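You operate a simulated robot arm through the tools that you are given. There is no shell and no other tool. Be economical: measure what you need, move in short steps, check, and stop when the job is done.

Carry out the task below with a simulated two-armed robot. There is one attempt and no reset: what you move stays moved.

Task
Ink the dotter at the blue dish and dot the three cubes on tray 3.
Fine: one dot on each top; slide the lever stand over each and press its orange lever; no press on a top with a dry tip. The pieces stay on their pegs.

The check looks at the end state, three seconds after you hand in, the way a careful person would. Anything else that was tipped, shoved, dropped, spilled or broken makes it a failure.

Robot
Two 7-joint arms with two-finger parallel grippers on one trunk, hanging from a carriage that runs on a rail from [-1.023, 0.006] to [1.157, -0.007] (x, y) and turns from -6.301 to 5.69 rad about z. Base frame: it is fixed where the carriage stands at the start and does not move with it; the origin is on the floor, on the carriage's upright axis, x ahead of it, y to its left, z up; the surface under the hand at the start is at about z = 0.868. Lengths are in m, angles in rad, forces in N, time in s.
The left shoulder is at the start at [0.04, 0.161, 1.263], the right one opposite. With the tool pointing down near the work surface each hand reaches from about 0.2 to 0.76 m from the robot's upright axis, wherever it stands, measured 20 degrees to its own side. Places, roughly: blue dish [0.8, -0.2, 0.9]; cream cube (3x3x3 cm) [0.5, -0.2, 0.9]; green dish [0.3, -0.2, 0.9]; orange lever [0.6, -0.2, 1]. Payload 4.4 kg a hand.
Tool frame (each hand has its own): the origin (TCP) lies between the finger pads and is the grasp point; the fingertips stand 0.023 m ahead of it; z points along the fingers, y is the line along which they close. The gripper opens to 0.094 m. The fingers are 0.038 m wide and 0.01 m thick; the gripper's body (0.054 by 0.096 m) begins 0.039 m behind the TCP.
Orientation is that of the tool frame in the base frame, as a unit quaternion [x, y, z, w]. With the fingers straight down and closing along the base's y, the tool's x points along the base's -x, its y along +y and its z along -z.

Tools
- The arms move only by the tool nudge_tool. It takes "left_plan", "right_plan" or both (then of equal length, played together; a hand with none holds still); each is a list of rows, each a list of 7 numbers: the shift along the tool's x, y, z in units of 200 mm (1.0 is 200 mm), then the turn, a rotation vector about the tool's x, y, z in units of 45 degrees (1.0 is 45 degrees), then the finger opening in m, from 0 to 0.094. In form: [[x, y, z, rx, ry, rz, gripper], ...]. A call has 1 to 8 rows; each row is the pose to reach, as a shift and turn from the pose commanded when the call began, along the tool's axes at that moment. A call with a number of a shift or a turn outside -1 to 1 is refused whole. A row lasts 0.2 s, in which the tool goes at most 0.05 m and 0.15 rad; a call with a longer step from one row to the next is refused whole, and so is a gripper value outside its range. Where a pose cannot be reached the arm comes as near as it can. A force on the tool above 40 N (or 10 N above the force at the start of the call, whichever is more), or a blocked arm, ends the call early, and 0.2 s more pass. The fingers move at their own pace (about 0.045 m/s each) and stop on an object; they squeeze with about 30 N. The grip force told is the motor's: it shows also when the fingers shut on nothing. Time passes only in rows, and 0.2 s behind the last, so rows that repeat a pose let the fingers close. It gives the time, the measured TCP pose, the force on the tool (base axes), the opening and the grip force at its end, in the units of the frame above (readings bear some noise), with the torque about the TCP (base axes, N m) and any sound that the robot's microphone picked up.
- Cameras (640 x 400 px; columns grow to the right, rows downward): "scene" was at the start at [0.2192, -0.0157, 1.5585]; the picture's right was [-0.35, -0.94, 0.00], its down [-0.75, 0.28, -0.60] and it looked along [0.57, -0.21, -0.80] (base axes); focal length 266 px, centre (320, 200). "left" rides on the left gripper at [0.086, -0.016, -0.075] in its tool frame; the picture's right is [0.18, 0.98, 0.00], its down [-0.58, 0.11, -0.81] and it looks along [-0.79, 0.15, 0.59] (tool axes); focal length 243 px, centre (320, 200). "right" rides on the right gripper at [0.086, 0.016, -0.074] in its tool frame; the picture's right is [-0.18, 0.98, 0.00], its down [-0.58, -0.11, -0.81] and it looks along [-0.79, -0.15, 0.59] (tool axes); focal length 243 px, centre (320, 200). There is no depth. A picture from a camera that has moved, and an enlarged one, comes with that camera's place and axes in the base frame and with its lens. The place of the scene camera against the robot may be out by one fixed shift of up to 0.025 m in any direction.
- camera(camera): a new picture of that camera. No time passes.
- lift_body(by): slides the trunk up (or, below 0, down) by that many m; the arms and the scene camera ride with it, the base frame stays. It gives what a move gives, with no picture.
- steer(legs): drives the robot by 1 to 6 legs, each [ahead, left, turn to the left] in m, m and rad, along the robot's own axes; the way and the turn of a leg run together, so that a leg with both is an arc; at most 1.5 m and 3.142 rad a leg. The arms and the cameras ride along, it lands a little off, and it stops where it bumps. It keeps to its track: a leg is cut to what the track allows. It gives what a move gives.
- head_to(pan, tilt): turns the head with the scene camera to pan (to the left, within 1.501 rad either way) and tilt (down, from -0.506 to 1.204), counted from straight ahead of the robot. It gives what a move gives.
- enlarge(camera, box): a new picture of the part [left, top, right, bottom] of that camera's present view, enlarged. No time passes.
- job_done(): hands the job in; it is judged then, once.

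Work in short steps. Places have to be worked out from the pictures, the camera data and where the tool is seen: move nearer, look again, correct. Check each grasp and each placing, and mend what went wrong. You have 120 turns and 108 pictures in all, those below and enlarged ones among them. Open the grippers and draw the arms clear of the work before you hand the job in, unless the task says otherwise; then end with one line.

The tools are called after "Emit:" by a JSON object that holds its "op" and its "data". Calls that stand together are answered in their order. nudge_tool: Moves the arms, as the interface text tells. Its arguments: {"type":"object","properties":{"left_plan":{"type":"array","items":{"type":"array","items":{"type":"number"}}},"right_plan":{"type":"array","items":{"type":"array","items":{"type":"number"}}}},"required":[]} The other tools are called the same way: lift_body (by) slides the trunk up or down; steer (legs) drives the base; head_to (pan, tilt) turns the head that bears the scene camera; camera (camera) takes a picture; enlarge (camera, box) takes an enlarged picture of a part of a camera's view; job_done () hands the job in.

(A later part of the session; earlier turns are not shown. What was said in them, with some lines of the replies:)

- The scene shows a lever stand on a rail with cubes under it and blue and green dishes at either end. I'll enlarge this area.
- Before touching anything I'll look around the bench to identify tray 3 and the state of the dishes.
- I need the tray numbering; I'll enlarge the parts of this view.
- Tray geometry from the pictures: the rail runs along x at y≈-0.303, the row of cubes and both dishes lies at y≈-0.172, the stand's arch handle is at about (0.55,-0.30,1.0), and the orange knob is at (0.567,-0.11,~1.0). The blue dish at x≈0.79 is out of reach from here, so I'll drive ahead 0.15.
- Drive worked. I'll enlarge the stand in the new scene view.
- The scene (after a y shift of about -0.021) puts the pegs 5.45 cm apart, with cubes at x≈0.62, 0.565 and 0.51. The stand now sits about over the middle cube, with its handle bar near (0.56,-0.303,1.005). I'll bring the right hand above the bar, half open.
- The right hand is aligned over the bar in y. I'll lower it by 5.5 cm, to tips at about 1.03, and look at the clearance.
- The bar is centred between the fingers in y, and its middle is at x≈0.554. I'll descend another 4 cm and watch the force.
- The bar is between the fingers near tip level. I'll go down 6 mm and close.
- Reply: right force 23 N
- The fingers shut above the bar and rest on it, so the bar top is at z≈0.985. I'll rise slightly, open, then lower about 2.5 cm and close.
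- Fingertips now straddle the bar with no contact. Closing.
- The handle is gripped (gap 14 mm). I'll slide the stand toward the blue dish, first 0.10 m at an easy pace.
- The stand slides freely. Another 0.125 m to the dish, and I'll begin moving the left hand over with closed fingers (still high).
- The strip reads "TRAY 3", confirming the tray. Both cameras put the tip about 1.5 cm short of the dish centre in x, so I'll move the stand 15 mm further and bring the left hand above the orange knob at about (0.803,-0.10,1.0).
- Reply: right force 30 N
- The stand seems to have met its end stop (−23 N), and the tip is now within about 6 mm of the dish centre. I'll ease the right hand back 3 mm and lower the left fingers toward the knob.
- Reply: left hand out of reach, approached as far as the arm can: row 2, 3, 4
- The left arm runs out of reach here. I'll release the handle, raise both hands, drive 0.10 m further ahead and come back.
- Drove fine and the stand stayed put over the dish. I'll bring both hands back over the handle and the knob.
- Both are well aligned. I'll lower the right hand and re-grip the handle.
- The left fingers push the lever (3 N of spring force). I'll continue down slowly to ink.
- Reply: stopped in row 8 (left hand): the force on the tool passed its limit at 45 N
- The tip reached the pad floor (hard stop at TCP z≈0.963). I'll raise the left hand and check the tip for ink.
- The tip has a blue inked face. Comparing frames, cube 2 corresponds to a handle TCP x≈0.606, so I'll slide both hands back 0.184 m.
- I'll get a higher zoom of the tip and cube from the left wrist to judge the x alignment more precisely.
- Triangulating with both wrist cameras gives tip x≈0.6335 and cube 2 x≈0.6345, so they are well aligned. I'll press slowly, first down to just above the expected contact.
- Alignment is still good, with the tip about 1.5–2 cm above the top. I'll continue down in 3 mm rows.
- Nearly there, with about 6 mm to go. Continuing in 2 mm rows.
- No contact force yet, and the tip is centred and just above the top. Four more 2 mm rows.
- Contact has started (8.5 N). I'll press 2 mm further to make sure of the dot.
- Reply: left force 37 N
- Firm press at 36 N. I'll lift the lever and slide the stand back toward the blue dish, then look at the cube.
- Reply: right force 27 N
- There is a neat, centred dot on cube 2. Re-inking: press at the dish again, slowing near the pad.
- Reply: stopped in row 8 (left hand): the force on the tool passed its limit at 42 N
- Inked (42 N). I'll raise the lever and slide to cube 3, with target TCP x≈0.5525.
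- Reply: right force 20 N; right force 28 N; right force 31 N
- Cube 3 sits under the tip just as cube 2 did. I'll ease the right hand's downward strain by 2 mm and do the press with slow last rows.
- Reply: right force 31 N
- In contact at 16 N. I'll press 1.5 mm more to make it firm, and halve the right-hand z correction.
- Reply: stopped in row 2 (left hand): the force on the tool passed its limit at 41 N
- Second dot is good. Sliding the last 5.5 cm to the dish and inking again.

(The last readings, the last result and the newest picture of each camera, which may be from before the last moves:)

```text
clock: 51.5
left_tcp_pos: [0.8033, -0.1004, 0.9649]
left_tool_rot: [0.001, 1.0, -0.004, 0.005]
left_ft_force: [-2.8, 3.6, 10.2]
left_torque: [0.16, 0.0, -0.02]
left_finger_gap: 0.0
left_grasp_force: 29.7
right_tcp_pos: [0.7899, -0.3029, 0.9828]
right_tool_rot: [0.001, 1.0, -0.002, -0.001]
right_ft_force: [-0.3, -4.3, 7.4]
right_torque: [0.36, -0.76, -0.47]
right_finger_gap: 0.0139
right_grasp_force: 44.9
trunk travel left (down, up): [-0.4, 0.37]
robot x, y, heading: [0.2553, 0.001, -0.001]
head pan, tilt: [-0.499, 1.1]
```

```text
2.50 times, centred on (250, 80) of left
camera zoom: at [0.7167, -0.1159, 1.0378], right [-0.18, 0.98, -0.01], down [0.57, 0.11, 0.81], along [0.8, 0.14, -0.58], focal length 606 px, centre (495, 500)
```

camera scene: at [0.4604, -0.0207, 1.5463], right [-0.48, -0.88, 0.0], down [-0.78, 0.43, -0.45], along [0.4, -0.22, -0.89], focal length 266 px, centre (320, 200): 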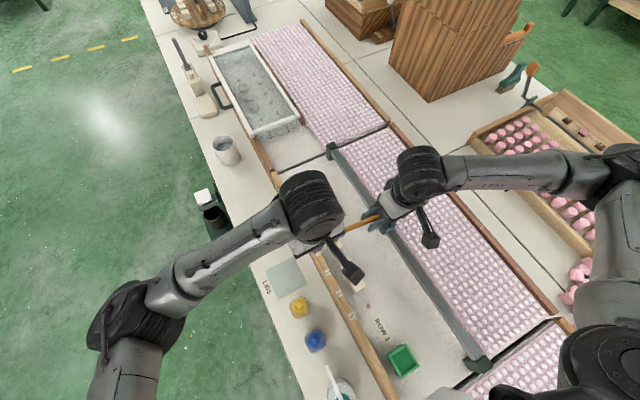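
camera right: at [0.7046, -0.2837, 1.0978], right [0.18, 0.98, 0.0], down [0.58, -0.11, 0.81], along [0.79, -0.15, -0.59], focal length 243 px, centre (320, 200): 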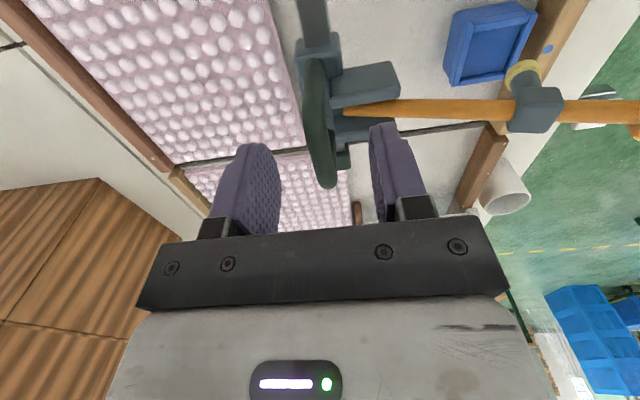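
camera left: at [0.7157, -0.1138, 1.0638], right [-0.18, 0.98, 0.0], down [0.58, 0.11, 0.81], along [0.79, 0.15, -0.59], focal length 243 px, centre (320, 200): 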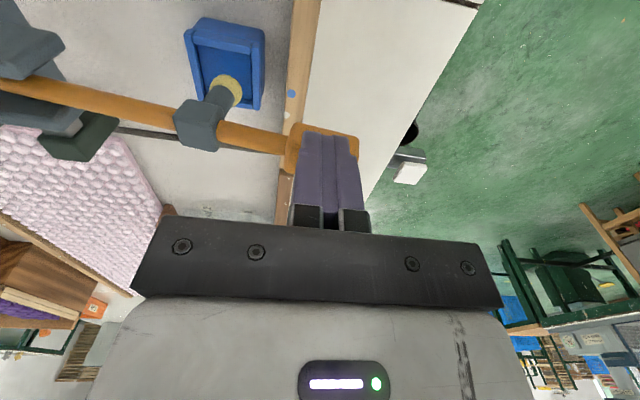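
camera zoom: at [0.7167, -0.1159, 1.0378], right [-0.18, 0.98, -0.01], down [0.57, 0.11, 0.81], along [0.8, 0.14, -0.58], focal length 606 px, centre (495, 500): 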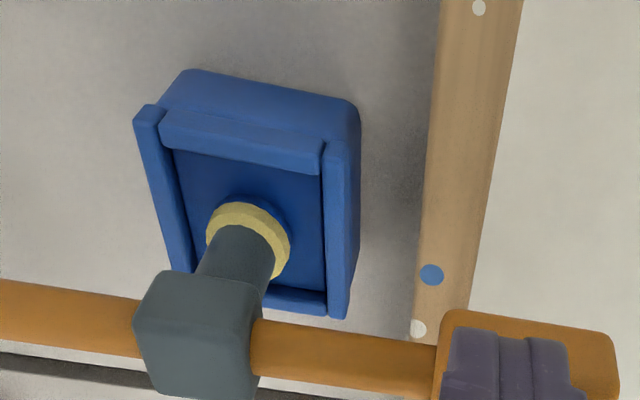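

Only 10 N so far, so I'll press 2 mm more to ink properly, then raise.

Emit:
{"op": "nudge_tool", "data": {"left_plan": [[0, 0, 0.01, 0, 0, 0, 0], [0, 0, 0.015, 0, 0, 0, 0]]}}

Emit:
{"op": "nudge_tool", "data": {"left_plan": [[0, 0, -0.1, 0, 0, 0, 0], [0, 0, -0.25, 0, 0, 0, 0], [0, 0, -0.39, 0, 0, 0, 0], [0, 0, -0.39, 0, 0, 0, 0]]}}

Emit:
{"op": "nudge_tool", "data": {"right_plan": [[0.06, 0, 0, 0, 0, 0, 0], [0.18, 0, 0, 0, 0, 0, 0], [0.32, 0, 0, 0, 0, 0, 0], [0.46, 0, 0, 0, 0, 0, 0], [0.6, 0, 0, 0, 0, 0, 0], [0.74, 0, 0, 0, 0, 0, 0], [0.86, 0, 0, 0, 0, 0, 0], [0.92, 0, 0, 0, 0, 0, 0]], "left_plan": [[0.06, 0, 0, 0, 0, 0, 0], [0.18, 0, 0, 0, 0, 0, 0], [0.32, 0, 0, 0, 0, 0, 0], [0.46, 0, 0, 0, 0, 0, 0], [0.6, 0, 0, 0, 0, 0, 0], [0.74, 0, 0, 0, 0, 0, 0], [0.86, 0, 0, 0, 0, 0, 0], [0.92, 0, 0, 0, 0, 0, 0]]}}

Emit:
{"op": "nudge_tool", "data": {"right_plan": [[0.06, 0, 0, 0, 0, 0, 0], [0.16, 0, 0, 0, 0, 0, 0], [0.28, 0, 0, 0, 0, 0, 0], [0.4, 0, 0, 0, 0, 0, 0], [0.5, 0, 0, 0, 0, 0, 0], [0.54, 0, 0, 0, 0, 0, 0], [0.54, 0, 0, 0, 0, 0, 0]], "left_plan": [[0.06, 0, 0, 0, 0, 0, 0], [0.16, 0, 0, 0, 0, 0, 0], [0.28, 0, 0, 0, 0, 0, 0], [0.4, 0, 0, 0, 0, 0, 0], [0.5, 0, 0, 0, 0, 0, 0], [0.54, 0, 0, 0, 0, 0, 0], [0.54, 0, 0, 0, 0, 0, 0]]}}

Emit:
{"op": "enlarge", "data": {"camera": "right", "box": [440, 0, 640, 180]}}

Emit:
{"op": "enlarge", "data": {"camera": "left", "box": [140, 0, 360, 160]}}

```text
clock: 52.2
left_tcp_pos: [0.8044, -0.1023, 0.9646]
left_tool_rot: [0.002, 1.0, -0.005, 0.008]
left_ft_force: [-2.2, 4.4, 8.8]
left_torque: [0.1, 0.09, -0.01]
left_finger_gap: 0.0001
left_grasp_force: 30.3
right_tcp_pos: [0.7897, -0.3021, 0.9836]
right_tool_rot: [0.002, 1.0, -0.002, -0.001]
right_ft_force: [1.1, -0.6, 8.6]
right_torque: [0.42, 1.23, -0.3]
right_finger_gap: 0.014
right_grasp_force: 44.8
trunk travel left (down, up): [-0.4, 0.37]
robot x, y, heading: [0.2551, -0.0039, -0.001]
head pan, tilt: [-0.499, 1.1]
stopped in row 2 (left hand): the force on the tool passed its limit at 41 N (the readings are from after the stop); the commanded pose is now the measured one
```

```text
clock: 53.2
left_tcp_pos: [0.8021, -0.0989, 1.0413]
left_tool_rot: [0.002, 1.0, -0.004, 0.006]
left_ft_force: [-0.5, 0.2, -0.4]
left_torque: [0.0, 0.02, 0.02]
left_finger_gap: 0.0
left_grasp_force: 30.2
right_tcp_pos: [0.79, -0.3024, 0.982]
right_tool_rot: [0.002, 1.0, -0.002, 0.001]
right_ft_force: [-1.8, 2.1, 15.4]
right_torque: [0.45, 0.63, -0.38]
right_finger_gap: 0.0141
right_grasp_force: 44.5
trunk travel left (down, up): [-0.4, 0.37]
robot x, y, heading: [0.2524, -0.0001, 0.002]
head pan, tilt: [-0.499, 1.1]
```

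```text
clock: 55.0
left_tcp_pos: [0.6191, -0.0999, 1.0374]
left_tool_rot: [0.003, 1.0, -0.005, 0.006]
left_ft_force: [-0.6, -0.3, 0.0]
left_torque: [0.0, -0.02, 0.01]
left_finger_gap: 0.0
left_grasp_force: 30.7
right_tcp_pos: [0.6067, -0.3007, 0.9834]
right_tool_rot: [0.002, 1.0, -0.003, 0.0]
right_ft_force: [1.9, 0.7, 16.3]
right_torque: [0.44, -0.71, -0.31]
right_finger_gap: 0.0139
right_grasp_force: 45.6
trunk travel left (down, up): [-0.4, 0.37]
robot x, y, heading: [0.2544, 0.0017, 0.0]
head pan, tilt: [-0.499, 1.1]
```

```text
clock: 56.1
left_tcp_pos: [0.5343, -0.0974, 1.0364]
left_tool_rot: [0.001, 1.0, -0.004, 0.007]
left_ft_force: [-1.1, 0.2, 0.3]
left_torque: [-0.03, 0.0, -0.03]
left_finger_gap: 0.0
left_grasp_force: 30.4
right_tcp_pos: [0.5364, -0.3007, 0.9789]
right_tool_rot: [-0.001, 1.0, 0.003, 0.002]
right_ft_force: [-1.0, 8.6, 19.1]
right_torque: [0.07, 0.82, -0.38]
right_finger_gap: 0.0137
right_grasp_force: 45.2
right hand out of reach, approached as far as the arm can: row 4, 5
trunk travel left (down, up): [-0.4, 0.37]
robot x, y, heading: [0.2534, -0.0025, -0.001]
head pan, tilt: [-0.499, 1.1]
stopped in row 5 (right hand): the force on the tool passed its limit at 66 N (the readings are from after the stop); the commanded pose is now the measured one
```

```text
2.22 times, centred on (540, 90) of right
camera zoom: at [0.4502, -0.286, 1.0535], right [0.18, 0.98, 0.01], down [0.58, -0.11, 0.81], along [0.8, -0.14, -0.59], focal length 539 px, centre (-169, 444)
```

zoom: 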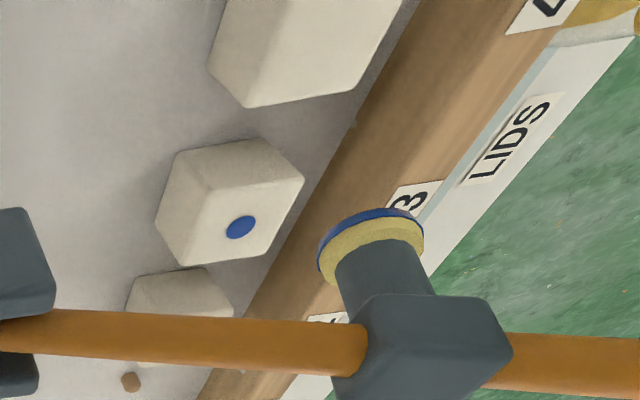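

```text
2.50 times, centred on (250, 80) of left
camera zoom: at [0.4469, -0.1124, 1.1102], right [-0.18, 0.98, -0.01], down [0.57, 0.12, 0.81], along [0.8, 0.14, -0.58], focal length 606 px, centre (495, 500)
```

zoom: 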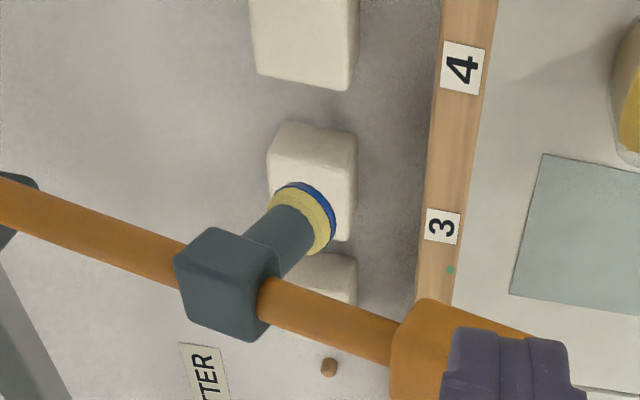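

The right arm hit a reach limit near the body, so I must drive back. I'll release the handle, raise both hands and drive back 0.11 m.

Emit:
{"op": "nudge_tool", "data": {"right_plan": [[0, 0, 0, 0, 0, 0, 0.05], [0, 0, 0, 0, 0, 0, 0.05], [0, 0, 0, 0, 0, 0, 0.05], [0, 0, -0.15, 0, 0, 0, 0.05], [0, 0, -0.35, 0, 0, 0, 0.05], [0, 0, -0.5, 0, 0, 0, 0.05]], "left_plan": [[0, 0, -0.1, 0, 0, 0, 0], [0, 0, -0.2, 0, 0, 0, 0], [0, 0, -0.3, 0, 0, 0, 0], [0, 0, -0.3, 0, 0, 0, 0], [0, 0, -0.3, 0, 0, 0, 0], [0, 0, -0.3, 0, 0, 0, 0]]}}

Emit:
{"op": "camera", "data": {"camera": "scene"}}

```text
clock: 57.5
left_tcp_pos: [0.5319, -0.0984, 1.0969]
left_tool_rot: [0.002, 1.0, -0.004, 0.007]
left_ft_force: [0.1, -0.2, -0.1]
left_torque: [0.0, 0.02, 0.01]
left_finger_gap: 0.0
left_grasp_force: 29.8
right_tcp_pos: [0.5632, -0.3113, 1.0756]
right_tool_rot: [-0.001, 1.0, 0.001, -0.001]
right_ft_force: [0.0, -1.1, 0.5]
right_torque: [0.03, 0.01, 0.02]
right_finger_gap: 0.0501
right_grasp_force: 0.2
right hand out of reach, approached as far as the arm can: row 4, 5, 6
trunk travel left (down, up): [-0.4, 0.37]
robot x, y, heading: [0.2525, 0.001, -0.001]
head pan, tilt: [-0.499, 1.1]
```

```text
46 pictures are left
camera scene: at [0.4593, -0.021, 1.5462], right [-0.48, -0.88, 0.0], down [-0.78, 0.42, -0.45], along [0.4, -0.22, -0.89], focal length 266 px, centre (320, 200)
```

scene: 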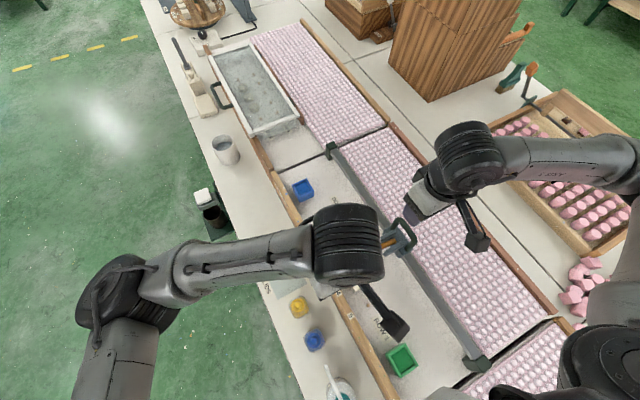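

The handle is free and everything looks intact. Driving back 0.11 m.

Emit:
{"op": "steer", "data": {"legs": [[-0.11, 0, 0]]}}

Emit:
{"op": "nudge_tool", "data": {"right_plan": [[-0.1, 0, 0, 0, 0, 0, 0.05], [-0.2, 0.03, 0, 0, 0, 0, 0.05], [-0.3, 0.045, 0, 0, 0, 0, 0.05], [-0.4, 0.045, 0, 0, 0, 0, 0.05], [-0.4, 0.045, 0, 0, 0, 0, 0.05]]}}

Emit:
{"op": "camera", "data": {"camera": "right"}}

Emit:
{"op": "camera", "data": {"camera": "scene"}}

```text
clock: 58.7
left_tcp_pos: [0.4239, -0.0979, 1.097]
left_tool_rot: [0.002, 1.0, -0.004, 0.007]
left_ft_force: [-0.6, -0.4, 0.5]
left_torque: [-0.01, -0.04, 0.02]
left_finger_gap: 0.0
left_grasp_force: 29.6
right_tcp_pos: [0.4547, -0.3107, 1.0756]
right_tool_rot: [-0.002, 1.0, 0.001, 0.0]
right_ft_force: [0.1, -0.5, -0.6]
right_torque: [0.02, -0.02, 0.01]
right_finger_gap: 0.0498
right_grasp_force: 0.1
trunk travel left (down, up): [-0.4, 0.37]
robot x, y, heading: [0.1428, -0.0038, 0.006]
head pan, tilt: [-0.499, 1.1]
```

```text
clock: 59.9
left_tcp_pos: [0.424, -0.0983, 1.0972]
left_tool_rot: [0.002, 1.0, -0.005, 0.008]
left_ft_force: [1.0, 0.2, 0.3]
left_torque: [-0.02, 0.01, 0.01]
left_finger_gap: 0.0001
left_grasp_force: 29.0
right_tcp_pos: [0.5349, -0.2999, 1.0756]
right_tool_rot: [0.0, 1.0, 0.002, 0.0]
right_ft_force: [-0.9, -1.3, -0.7]
right_torque: [-0.01, 0.0, 0.02]
right_finger_gap: 0.0501
right_grasp_force: 0.0
trunk travel left (down, up): [-0.4, 0.37]
robot x, y, heading: [0.1493, -0.0023, -0.002]
head pan, tilt: [-0.499, 1.1]
```

```text
45 pictures are left
camera right: at [0.4504, -0.2844, 1.1509], right [0.18, 0.98, 0.0], down [0.58, -0.11, 0.81], along [0.79, -0.14, -0.59], focal length 243 px, centre (320, 200)
```

right: 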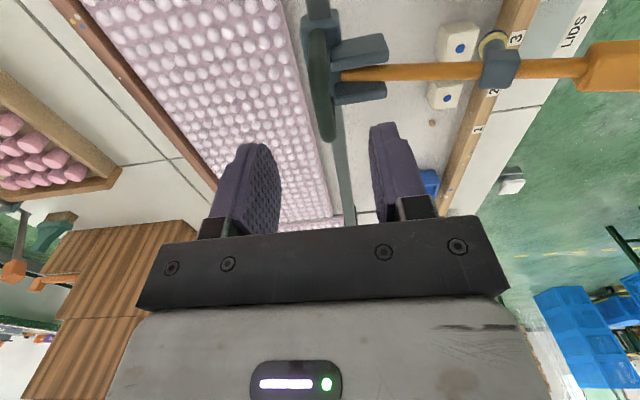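

```text
44 pictures are left
camera scene: at [0.3511, -0.0202, 1.5462], right [-0.48, -0.88, 0.0], down [-0.78, 0.42, -0.45], along [0.4, -0.22, -0.89], focal length 266 px, centre (320, 200)
```

scene: 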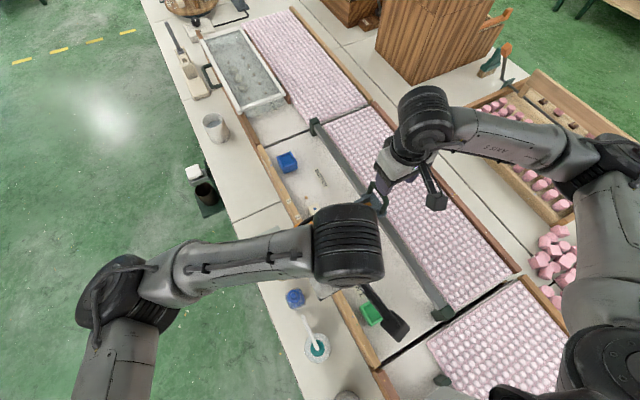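

The handle is at x≈0.54 and the hand is well over it. I'll descend and re-grip while the left hand moves back toward the knob's x.

Emit:
{"op": "nudge_tool", "data": {"right_plan": [[-0.02, 0, 0.15, 0, 0, 0, 0.05], [-0.02, 0, 0.3, 0, 0, 0, 0.05], [-0.02, -0.01, 0.4, 0, 0, 0, 0.05], [-0.02, -0.01, 0.46, 0, 0, 0, 0.05], [-0.02, -0.01, 0.46, 0, 0, 0, 0.03], [-0.02, -0.01, 0.46, 0, 0, 0, 0.0], [-0.02, -0.01, 0.46, 0, 0, 0, 0.0], [-0.02, -0.01, 0.46, 0, 0, 0, 0.0]], "left_plan": [[-0.1, 0, 0, 0, 0, 0, 0], [-0.25, 0, 0, 0, 0, 0, 0], [-0.4, 0, 0, 0, 0, 0, 0], [-0.45, 0, 0, 0, 0, 0, 0], [-0.45, 0, 0, 0, 0, 0, 0], [-0.45, 0, 0, 0, 0, 0, 0], [-0.45, 0, 0, 0, 0, 0, 0], [-0.45, 0, 0, 0, 0, 0, 0]]}}

Emit:
{"op": "enlarge", "data": {"camera": "right", "box": [440, 0, 640, 180]}}

```text
clock: 61.7
left_tcp_pos: [0.5162, -0.099, 1.0986]
left_tool_rot: [0.001, 1.0, -0.005, 0.008]
left_ft_force: [0.0, -0.3, -0.4]
left_torque: [0.01, -0.03, 0.01]
left_finger_gap: 0.0
left_grasp_force: 29.9
right_tcp_pos: [0.5396, -0.3019, 0.9818]
right_tool_rot: [0.0, 1.0, 0.002, 0.0]
right_ft_force: [0.8, 0.5, -2.2]
right_torque: [0.16, -0.14, -0.55]
right_finger_gap: 0.014
right_grasp_force: 45.1
trunk travel left (down, up): [-0.4, 0.37]
robot x, y, heading: [0.1445, -0.0026, 0.005]
head pan, tilt: [-0.499, 1.1]
```

```text
2.22 times, centred on (540, 90) of right
camera zoom: at [0.4538, -0.2856, 1.058], right [0.18, 0.98, 0.0], down [0.58, -0.11, 0.81], along [0.79, -0.14, -0.59], focal length 539 px, centre (-169, 444)
```

zoom: 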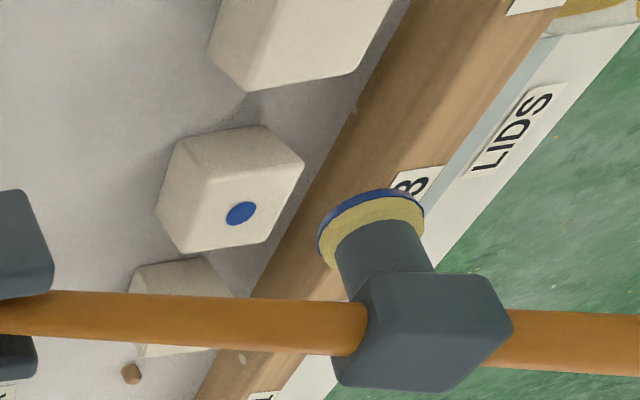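

By comparison with cube 3's aligned view, the stand needs another ~3.6 cm back to reach cube 4. Sliding it, with the left hand coming down above the knob.

Emit:
{"op": "nudge_tool", "data": {"right_plan": [[0.04, 0, 0, 0, 0, 0, 0], [0.1, 0, 0, 0, 0, 0, 0], [0.16, 0, 0, 0, 0, 0, 0], [0.182, 0, 0, 0, 0, 0, 0], [0.182, 0, 0, 0, 0, 0, 0], [0.182, 0, 0, 0, 0, 0, 0]], "left_plan": [[0.03, 0, 0, 0, 0, 0, 0], [0.03, 0, 0, 0, 0, 0, 0], [0.03, 0, 0.05, 0, 0, 0, 0], [0.03, 0, 0.15, 0, 0, 0, 0], [0.03, 0, 0.25, 0, 0, 0, 0], [0.03, 0, 0.29, 0, 0, 0, 0]]}}

Emit:
{"op": "enlarge", "data": {"camera": "right", "box": [440, 0, 640, 180]}}

Emit:
{"op": "enlarge", "data": {"camera": "left", "box": [140, 0, 360, 160]}}

```text
clock: 63.1
left_tcp_pos: [0.5093, -0.0973, 1.0411]
left_tool_rot: [0.001, 1.0, -0.005, 0.007]
left_ft_force: [0.1, 0.2, 0.2]
left_torque: [-0.02, -0.01, 0.01]
left_finger_gap: 0.0
left_grasp_force: 30.3
right_tcp_pos: [0.5036, -0.3009, 0.9838]
right_tool_rot: [-0.002, 1.0, 0.002, 0.001]
right_ft_force: [-2.7, 10.5, 19.9]
right_torque: [0.21, 0.28, -0.49]
right_finger_gap: 0.014
right_grasp_force: 45.3
trunk travel left (down, up): [-0.4, 0.37]
robot x, y, heading: [0.1479, 0.0001, 0.003]
head pan, tilt: [-0.499, 1.1]
```

```text
2.22 times, centred on (540, 90) of right
camera zoom: at [0.4183, -0.2856, 1.0578], right [0.18, 0.98, 0.01], down [0.58, -0.11, 0.81], along [0.79, -0.14, -0.59], focal length 539 px, centre (-169, 444)
```

zoom: 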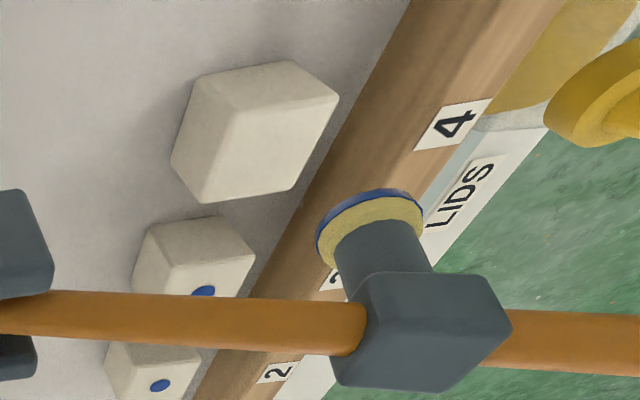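

```text
2.50 times, centred on (250, 80) of left
camera zoom: at [0.4226, -0.112, 1.1143], right [-0.18, 0.98, -0.01], down [0.57, 0.12, 0.81], along [0.8, 0.14, -0.58], focal length 606 px, centre (495, 500)
```

zoom: 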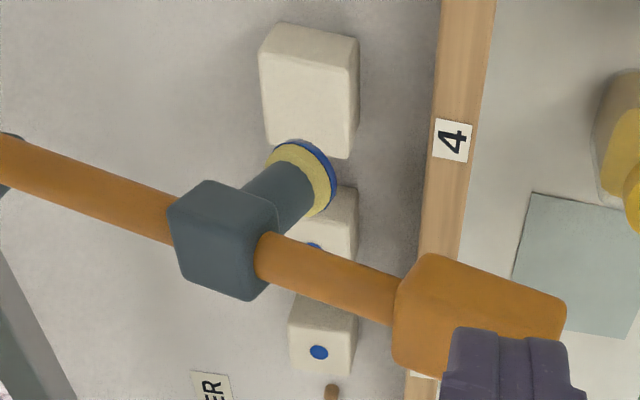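

Compared with the earlier aligned views, the tip is about 4 mm too far in +x. I'll correct that by 4 mm.

Emit:
{"op": "nudge_tool", "data": {"right_plan": [[0.012, 0, 0, 0, 0, 0, 0], [0.021, 0, 0, 0, 0, 0, 0], [0.021, 0, -0.003, 0, 0, 0, 0]]}}

Emit:
{"op": "enlarge", "data": {"camera": "right", "box": [440, 0, 640, 180]}}

Emit:
{"op": "enlarge", "data": {"camera": "left", "box": [140, 0, 360, 160]}}

```text
clock: 63.9
left_tcp_pos: [0.5102, -0.0967, 1.0402]
left_tool_rot: [0.001, 1.0, -0.004, 0.006]
left_ft_force: [-0.8, -0.1, 1.2]
left_torque: [0.02, -0.02, 0.04]
left_finger_gap: 0.0002
left_grasp_force: 29.7
right_tcp_pos: [0.5001, -0.3007, 0.9825]
right_tool_rot: [0.0, 1.0, 0.001, 0.0]
right_ft_force: [3.2, 8.9, 5.3]
right_torque: [0.2, -0.99, -0.5]
right_finger_gap: 0.0139
right_grasp_force: 45.1
trunk travel left (down, up): [-0.4, 0.37]
robot x, y, heading: [0.1456, 0.0039, 0.005]
head pan, tilt: [-0.499, 1.1]
```

```text
2.22 times, centred on (540, 90) of right
camera zoom: at [0.4148, -0.2854, 1.0578], right [0.18, 0.98, 0.0], down [0.58, -0.11, 0.81], along [0.79, -0.14, -0.59], focal length 539 px, centre (-169, 444)
```

zoom: 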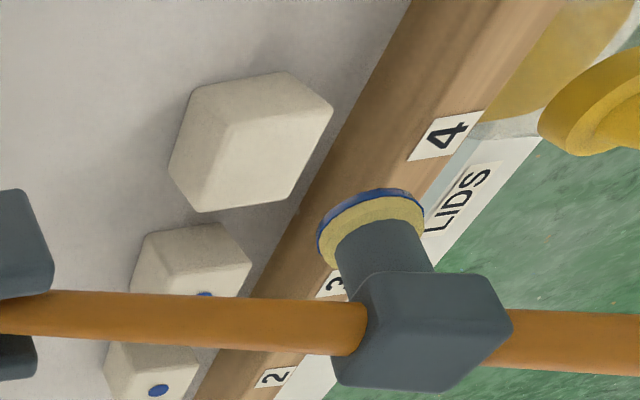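

```text
2.50 times, centred on (250, 80) of left
camera zoom: at [0.4231, -0.1117, 1.1141], right [-0.18, 0.98, -0.01], down [0.57, 0.11, 0.81], along [0.8, 0.14, -0.58], focal length 606 px, centre (495, 500)
```

zoom: 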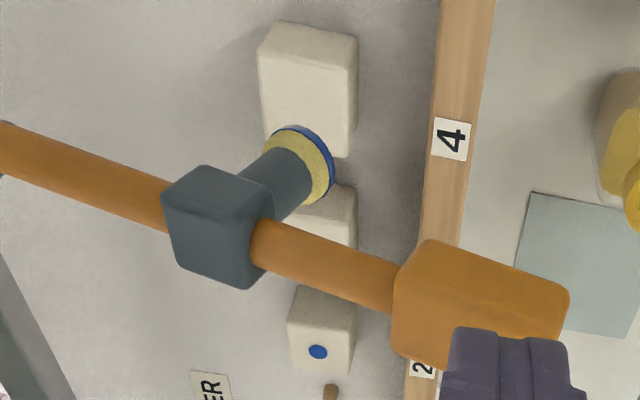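

Aligned as for the previous cubes. Pressing on cube 4.

Emit:
{"op": "nudge_tool", "data": {"left_plan": [[0, 0, 0.1, 0, 0, 0, 0], [0, 0, 0.22, 0, 0, 0, 0], [0, 0, 0.3, 0, 0, 0, 0], [0, 0, 0.345, 0, 0, 0, 0], [0, 0, 0.365, 0, 0, 0, 0], [0, 0, 0.378, 0, 0, 0, 0], [0, 0, 0.388, 0, 0, 0, 0], [0, 0, 0.397, 0, 0, 0, 0]]}}

Emit:
{"op": "enlarge", "data": {"camera": "left", "box": [140, 0, 360, 160]}}

```text
clock: 65.7
left_tcp_pos: [0.5111, -0.0991, 0.9613]
left_tool_rot: [0.001, 1.0, -0.004, 0.007]
left_ft_force: [0.0, 0.7, 4.8]
left_torque: [-0.01, 0.02, 0.04]
left_finger_gap: 0.0
left_grasp_force: 29.9
right_tcp_pos: [0.4998, -0.3002, 0.9829]
right_tool_rot: [-0.002, 1.0, 0.002, 0.0]
right_ft_force: [3.6, 4.0, -8.7]
right_torque: [0.13, -0.84, -0.58]
right_finger_gap: 0.0139
right_grasp_force: 44.9
trunk travel left (down, up): [-0.4, 0.37]
robot x, y, heading: [0.1463, 0.0001, -0.003]
head pan, tilt: [-0.499, 1.1]
```

```text
2.50 times, centred on (250, 80) of left
camera zoom: at [0.424, -0.1131, 1.0347], right [-0.18, 0.98, -0.01], down [0.57, 0.12, 0.81], along [0.8, 0.14, -0.58], focal length 606 px, centre (495, 500)
```

zoom: 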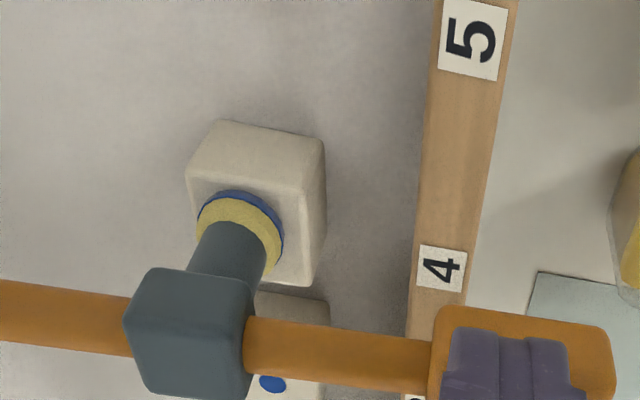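

Right at the contact threshold (4.8 N). Pressing 2–3 mm more.

Emit:
{"op": "nudge_tool", "data": {"left_plan": [[0, 0, 0.008, 0, 0, 0, 0], [0, 0, 0.014, 0, 0, 0, 0], [0, 0, 0.018, 0, 0, 0, 0]]}}

```text
clock: 66.5
left_tcp_pos: [0.5105, -0.0978, 0.96]
left_tool_rot: [0.002, 1.0, -0.007, 0.007]
left_ft_force: [-2.4, 6.9, 13.1]
left_torque: [0.09, 0.11, 0.01]
left_finger_gap: 0.0
left_grasp_force: 29.5
right_tcp_pos: [0.4995, -0.3013, 0.9832]
right_tool_rot: [-0.001, 1.0, 0.002, -0.002]
right_ft_force: [2.3, 3.4, 3.5]
right_torque: [0.15, 0.79, -0.48]
right_finger_gap: 0.0139
right_grasp_force: 45.5
trunk travel left (down, up): [-0.4, 0.37]
robot x, y, heading: [0.1433, -0.0007, 0.002]
head pan, tilt: [-0.499, 1.1]
stopped in row 3 (left hand): the force on the tool passed its limit at 42 N (the readings are from after the stop); the commanded pose is now the measured one
```

Pressed to 42 N. I'll lift the lever, open and withdraw the right hand, then retreat the left.

Emit:
{"op": "nudge_tool", "data": {"left_plan": [[0, 0, -0.03, 0, 0, 0, 0], [0, 0, -0.13, 0, 0, 0, 0], [0, 0, -0.25, 0, 0, 0, 0], [0, 0, -0.4, 0, 0, 0, 0], [0, 0, -0.6, 0, 0, 0, 0], [0, 0, -0.8, 0, 0, 0, 0]]}}

Emit:
{"op": "nudge_tool", "data": {"right_plan": [[0, 0, 0, 0, 0, 0, 0.05], [0, 0, 0, 0, 0, 0, 0.05], [0, 0, 0, 0, 0, 0, 0.05], [0, 0, -0.15, 0, 0, 0, 0.05], [0, 0, -0.35, 0, 0, 0, 0.05], [0, 0, -0.55, 0, 0, 0, 0.05], [0, 0, -0.75, 0, 0, 0, 0.07], [0, 0, -0.9, 0, 0, 0, 0.09]], "left_plan": [[0, 0.1, 0, 0, 0, 0, 0], [0, 0.25, 0, 0, 0, 0, 0.02], [0, 0.4, 0, 0, 0, 0, 0.04], [0, 0.55, 0, 0, 0, 0, 0.06], [0, 0.7, 0, 0, 0, 0, 0.09], [0, 0.85, 0, 0, 0, 0, 0.09], [0, 0.85, 0, 0, 0, 0, 0.09], [0, 0.85, 0, 0, 0, 0, 0.09]]}}

Emit:
{"op": "camera", "data": {"camera": "scene"}}

Emit:
{"op": "enlarge", "data": {"camera": "scene", "box": [270, 165, 400, 265]}}

```text
clock: 67.9
left_tcp_pos: [0.5119, -0.0982, 1.1204]
left_tool_rot: [0.002, 1.0, -0.005, 0.009]
left_ft_force: [-0.3, -0.4, 0.1]
left_torque: [-0.04, 0.01, -0.03]
left_finger_gap: 0.0003
left_grasp_force: 30.1
right_tcp_pos: [0.5011, -0.3011, 0.9828]
right_tool_rot: [-0.001, 1.0, 0.001, 0.001]
right_ft_force: [3.3, 13.1, 11.1]
right_torque: [0.27, 1.02, -0.51]
right_finger_gap: 0.0141
right_grasp_force: 45.1
trunk travel left (down, up): [-0.4, 0.37]
robot x, y, heading: [0.147, 0.0022, 0.0]
head pan, tilt: [-0.499, 1.1]
```

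```text
clock: 69.7
left_tcp_pos: [0.5096, 0.0729, 1.1185]
left_tool_rot: [0.001, 1.0, -0.006, 0.008]
left_ft_force: [-0.3, 0.0, -0.3]
left_torque: [0.03, 0.0, 0.0]
left_finger_gap: 0.0903
left_grasp_force: 0.2
right_tcp_pos: [0.4994, -0.3008, 1.1625]
right_tool_rot: [-0.001, 1.0, -0.001, -0.001]
right_ft_force: [0.3, 0.5, -0.3]
right_torque: [0.0, -0.02, 0.01]
right_finger_gap: 0.0904
right_grasp_force: 0.1
trunk travel left (down, up): [-0.4, 0.37]
robot x, y, heading: [0.1475, -0.003, 0.001]
head pan, tilt: [-0.499, 1.1]
```

```text
37 pictures are left
camera scene: at [0.3513, -0.02, 1.5463], right [-0.48, -0.88, 0.0], down [-0.78, 0.42, -0.45], along [0.4, -0.22, -0.89], focal length 266 px, centre (320, 200)
```

scene: 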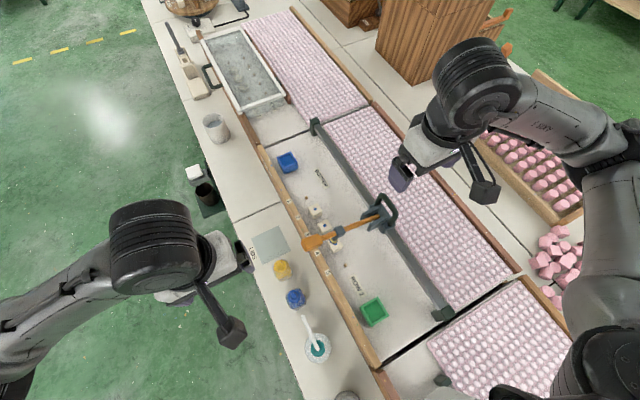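

```text
4.00 times, centred on (335, 215) of scene
camera zoom: at [0.3513, -0.02, 1.5463], right [-0.48, -0.88, 0.0], down [-0.78, 0.42, -0.45], along [0.4, -0.22, -0.89], focal length 1062 px, centre (260, 140)
```

zoom: 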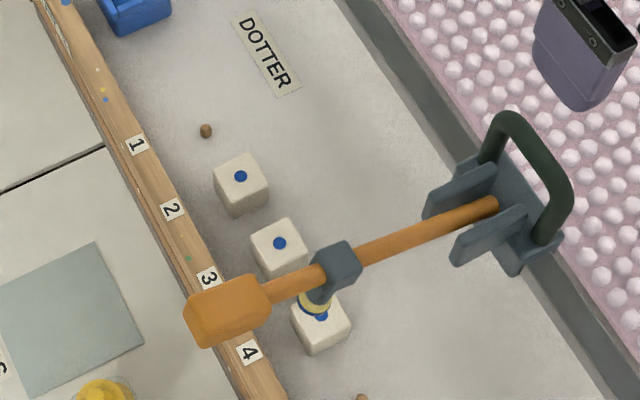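

Three dots are there, the third partly hidden by the tip. One check from the right wrist camera.

Emit:
{"op": "enlarge", "data": {"camera": "right", "box": [400, 0, 560, 120]}}

Emit:
{"op": "enlarge", "data": {"camera": "scene", "box": [315, 225, 355, 260]}}

```text
3.33 times, centred on (480, 60) of right
camera zoom: at [0.4143, -0.2856, 1.2388], right [0.18, 0.98, 0.0], down [0.58, -0.11, 0.81], along [0.79, -0.15, -0.59], focal length 809 px, centre (-213, 667)
```

zoom: 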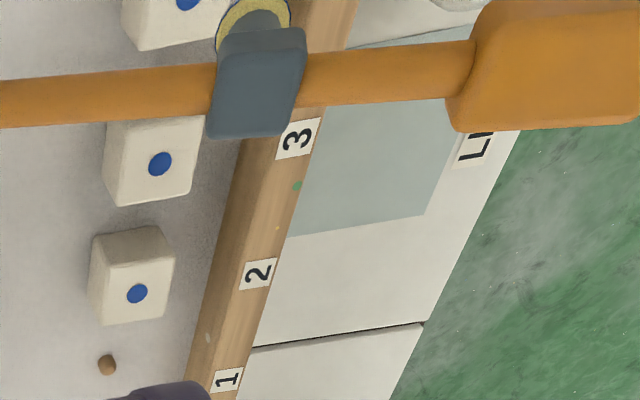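

```text
11.43 times, centred on (335, 242) of scene
camera zoom: at [0.3513, -0.02, 1.5463], right [-0.48, -0.88, 0.0], down [-0.78, 0.42, -0.45], along [0.4, -0.22, -0.89], focal length 3035 px, centre (149, -286)
```

zoom: 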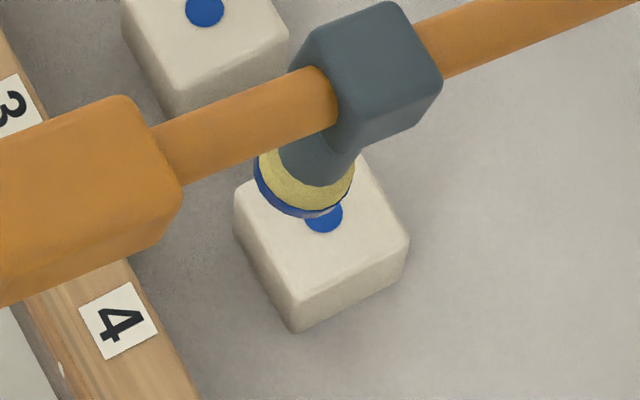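

All three tops carry one blue dot each, the cubes are still on their pegs, and both hands are open and clear. Handing in.

Emit:
{"op": "job_done", "data": {}}

```text
The job is handed in.
```

The three cubes on tray 3 each have one blue dot on top, and I re-inked the dotter at the blue dish before each press. The cubes stayed on their pegs, and both grippers are open and clear of the work.
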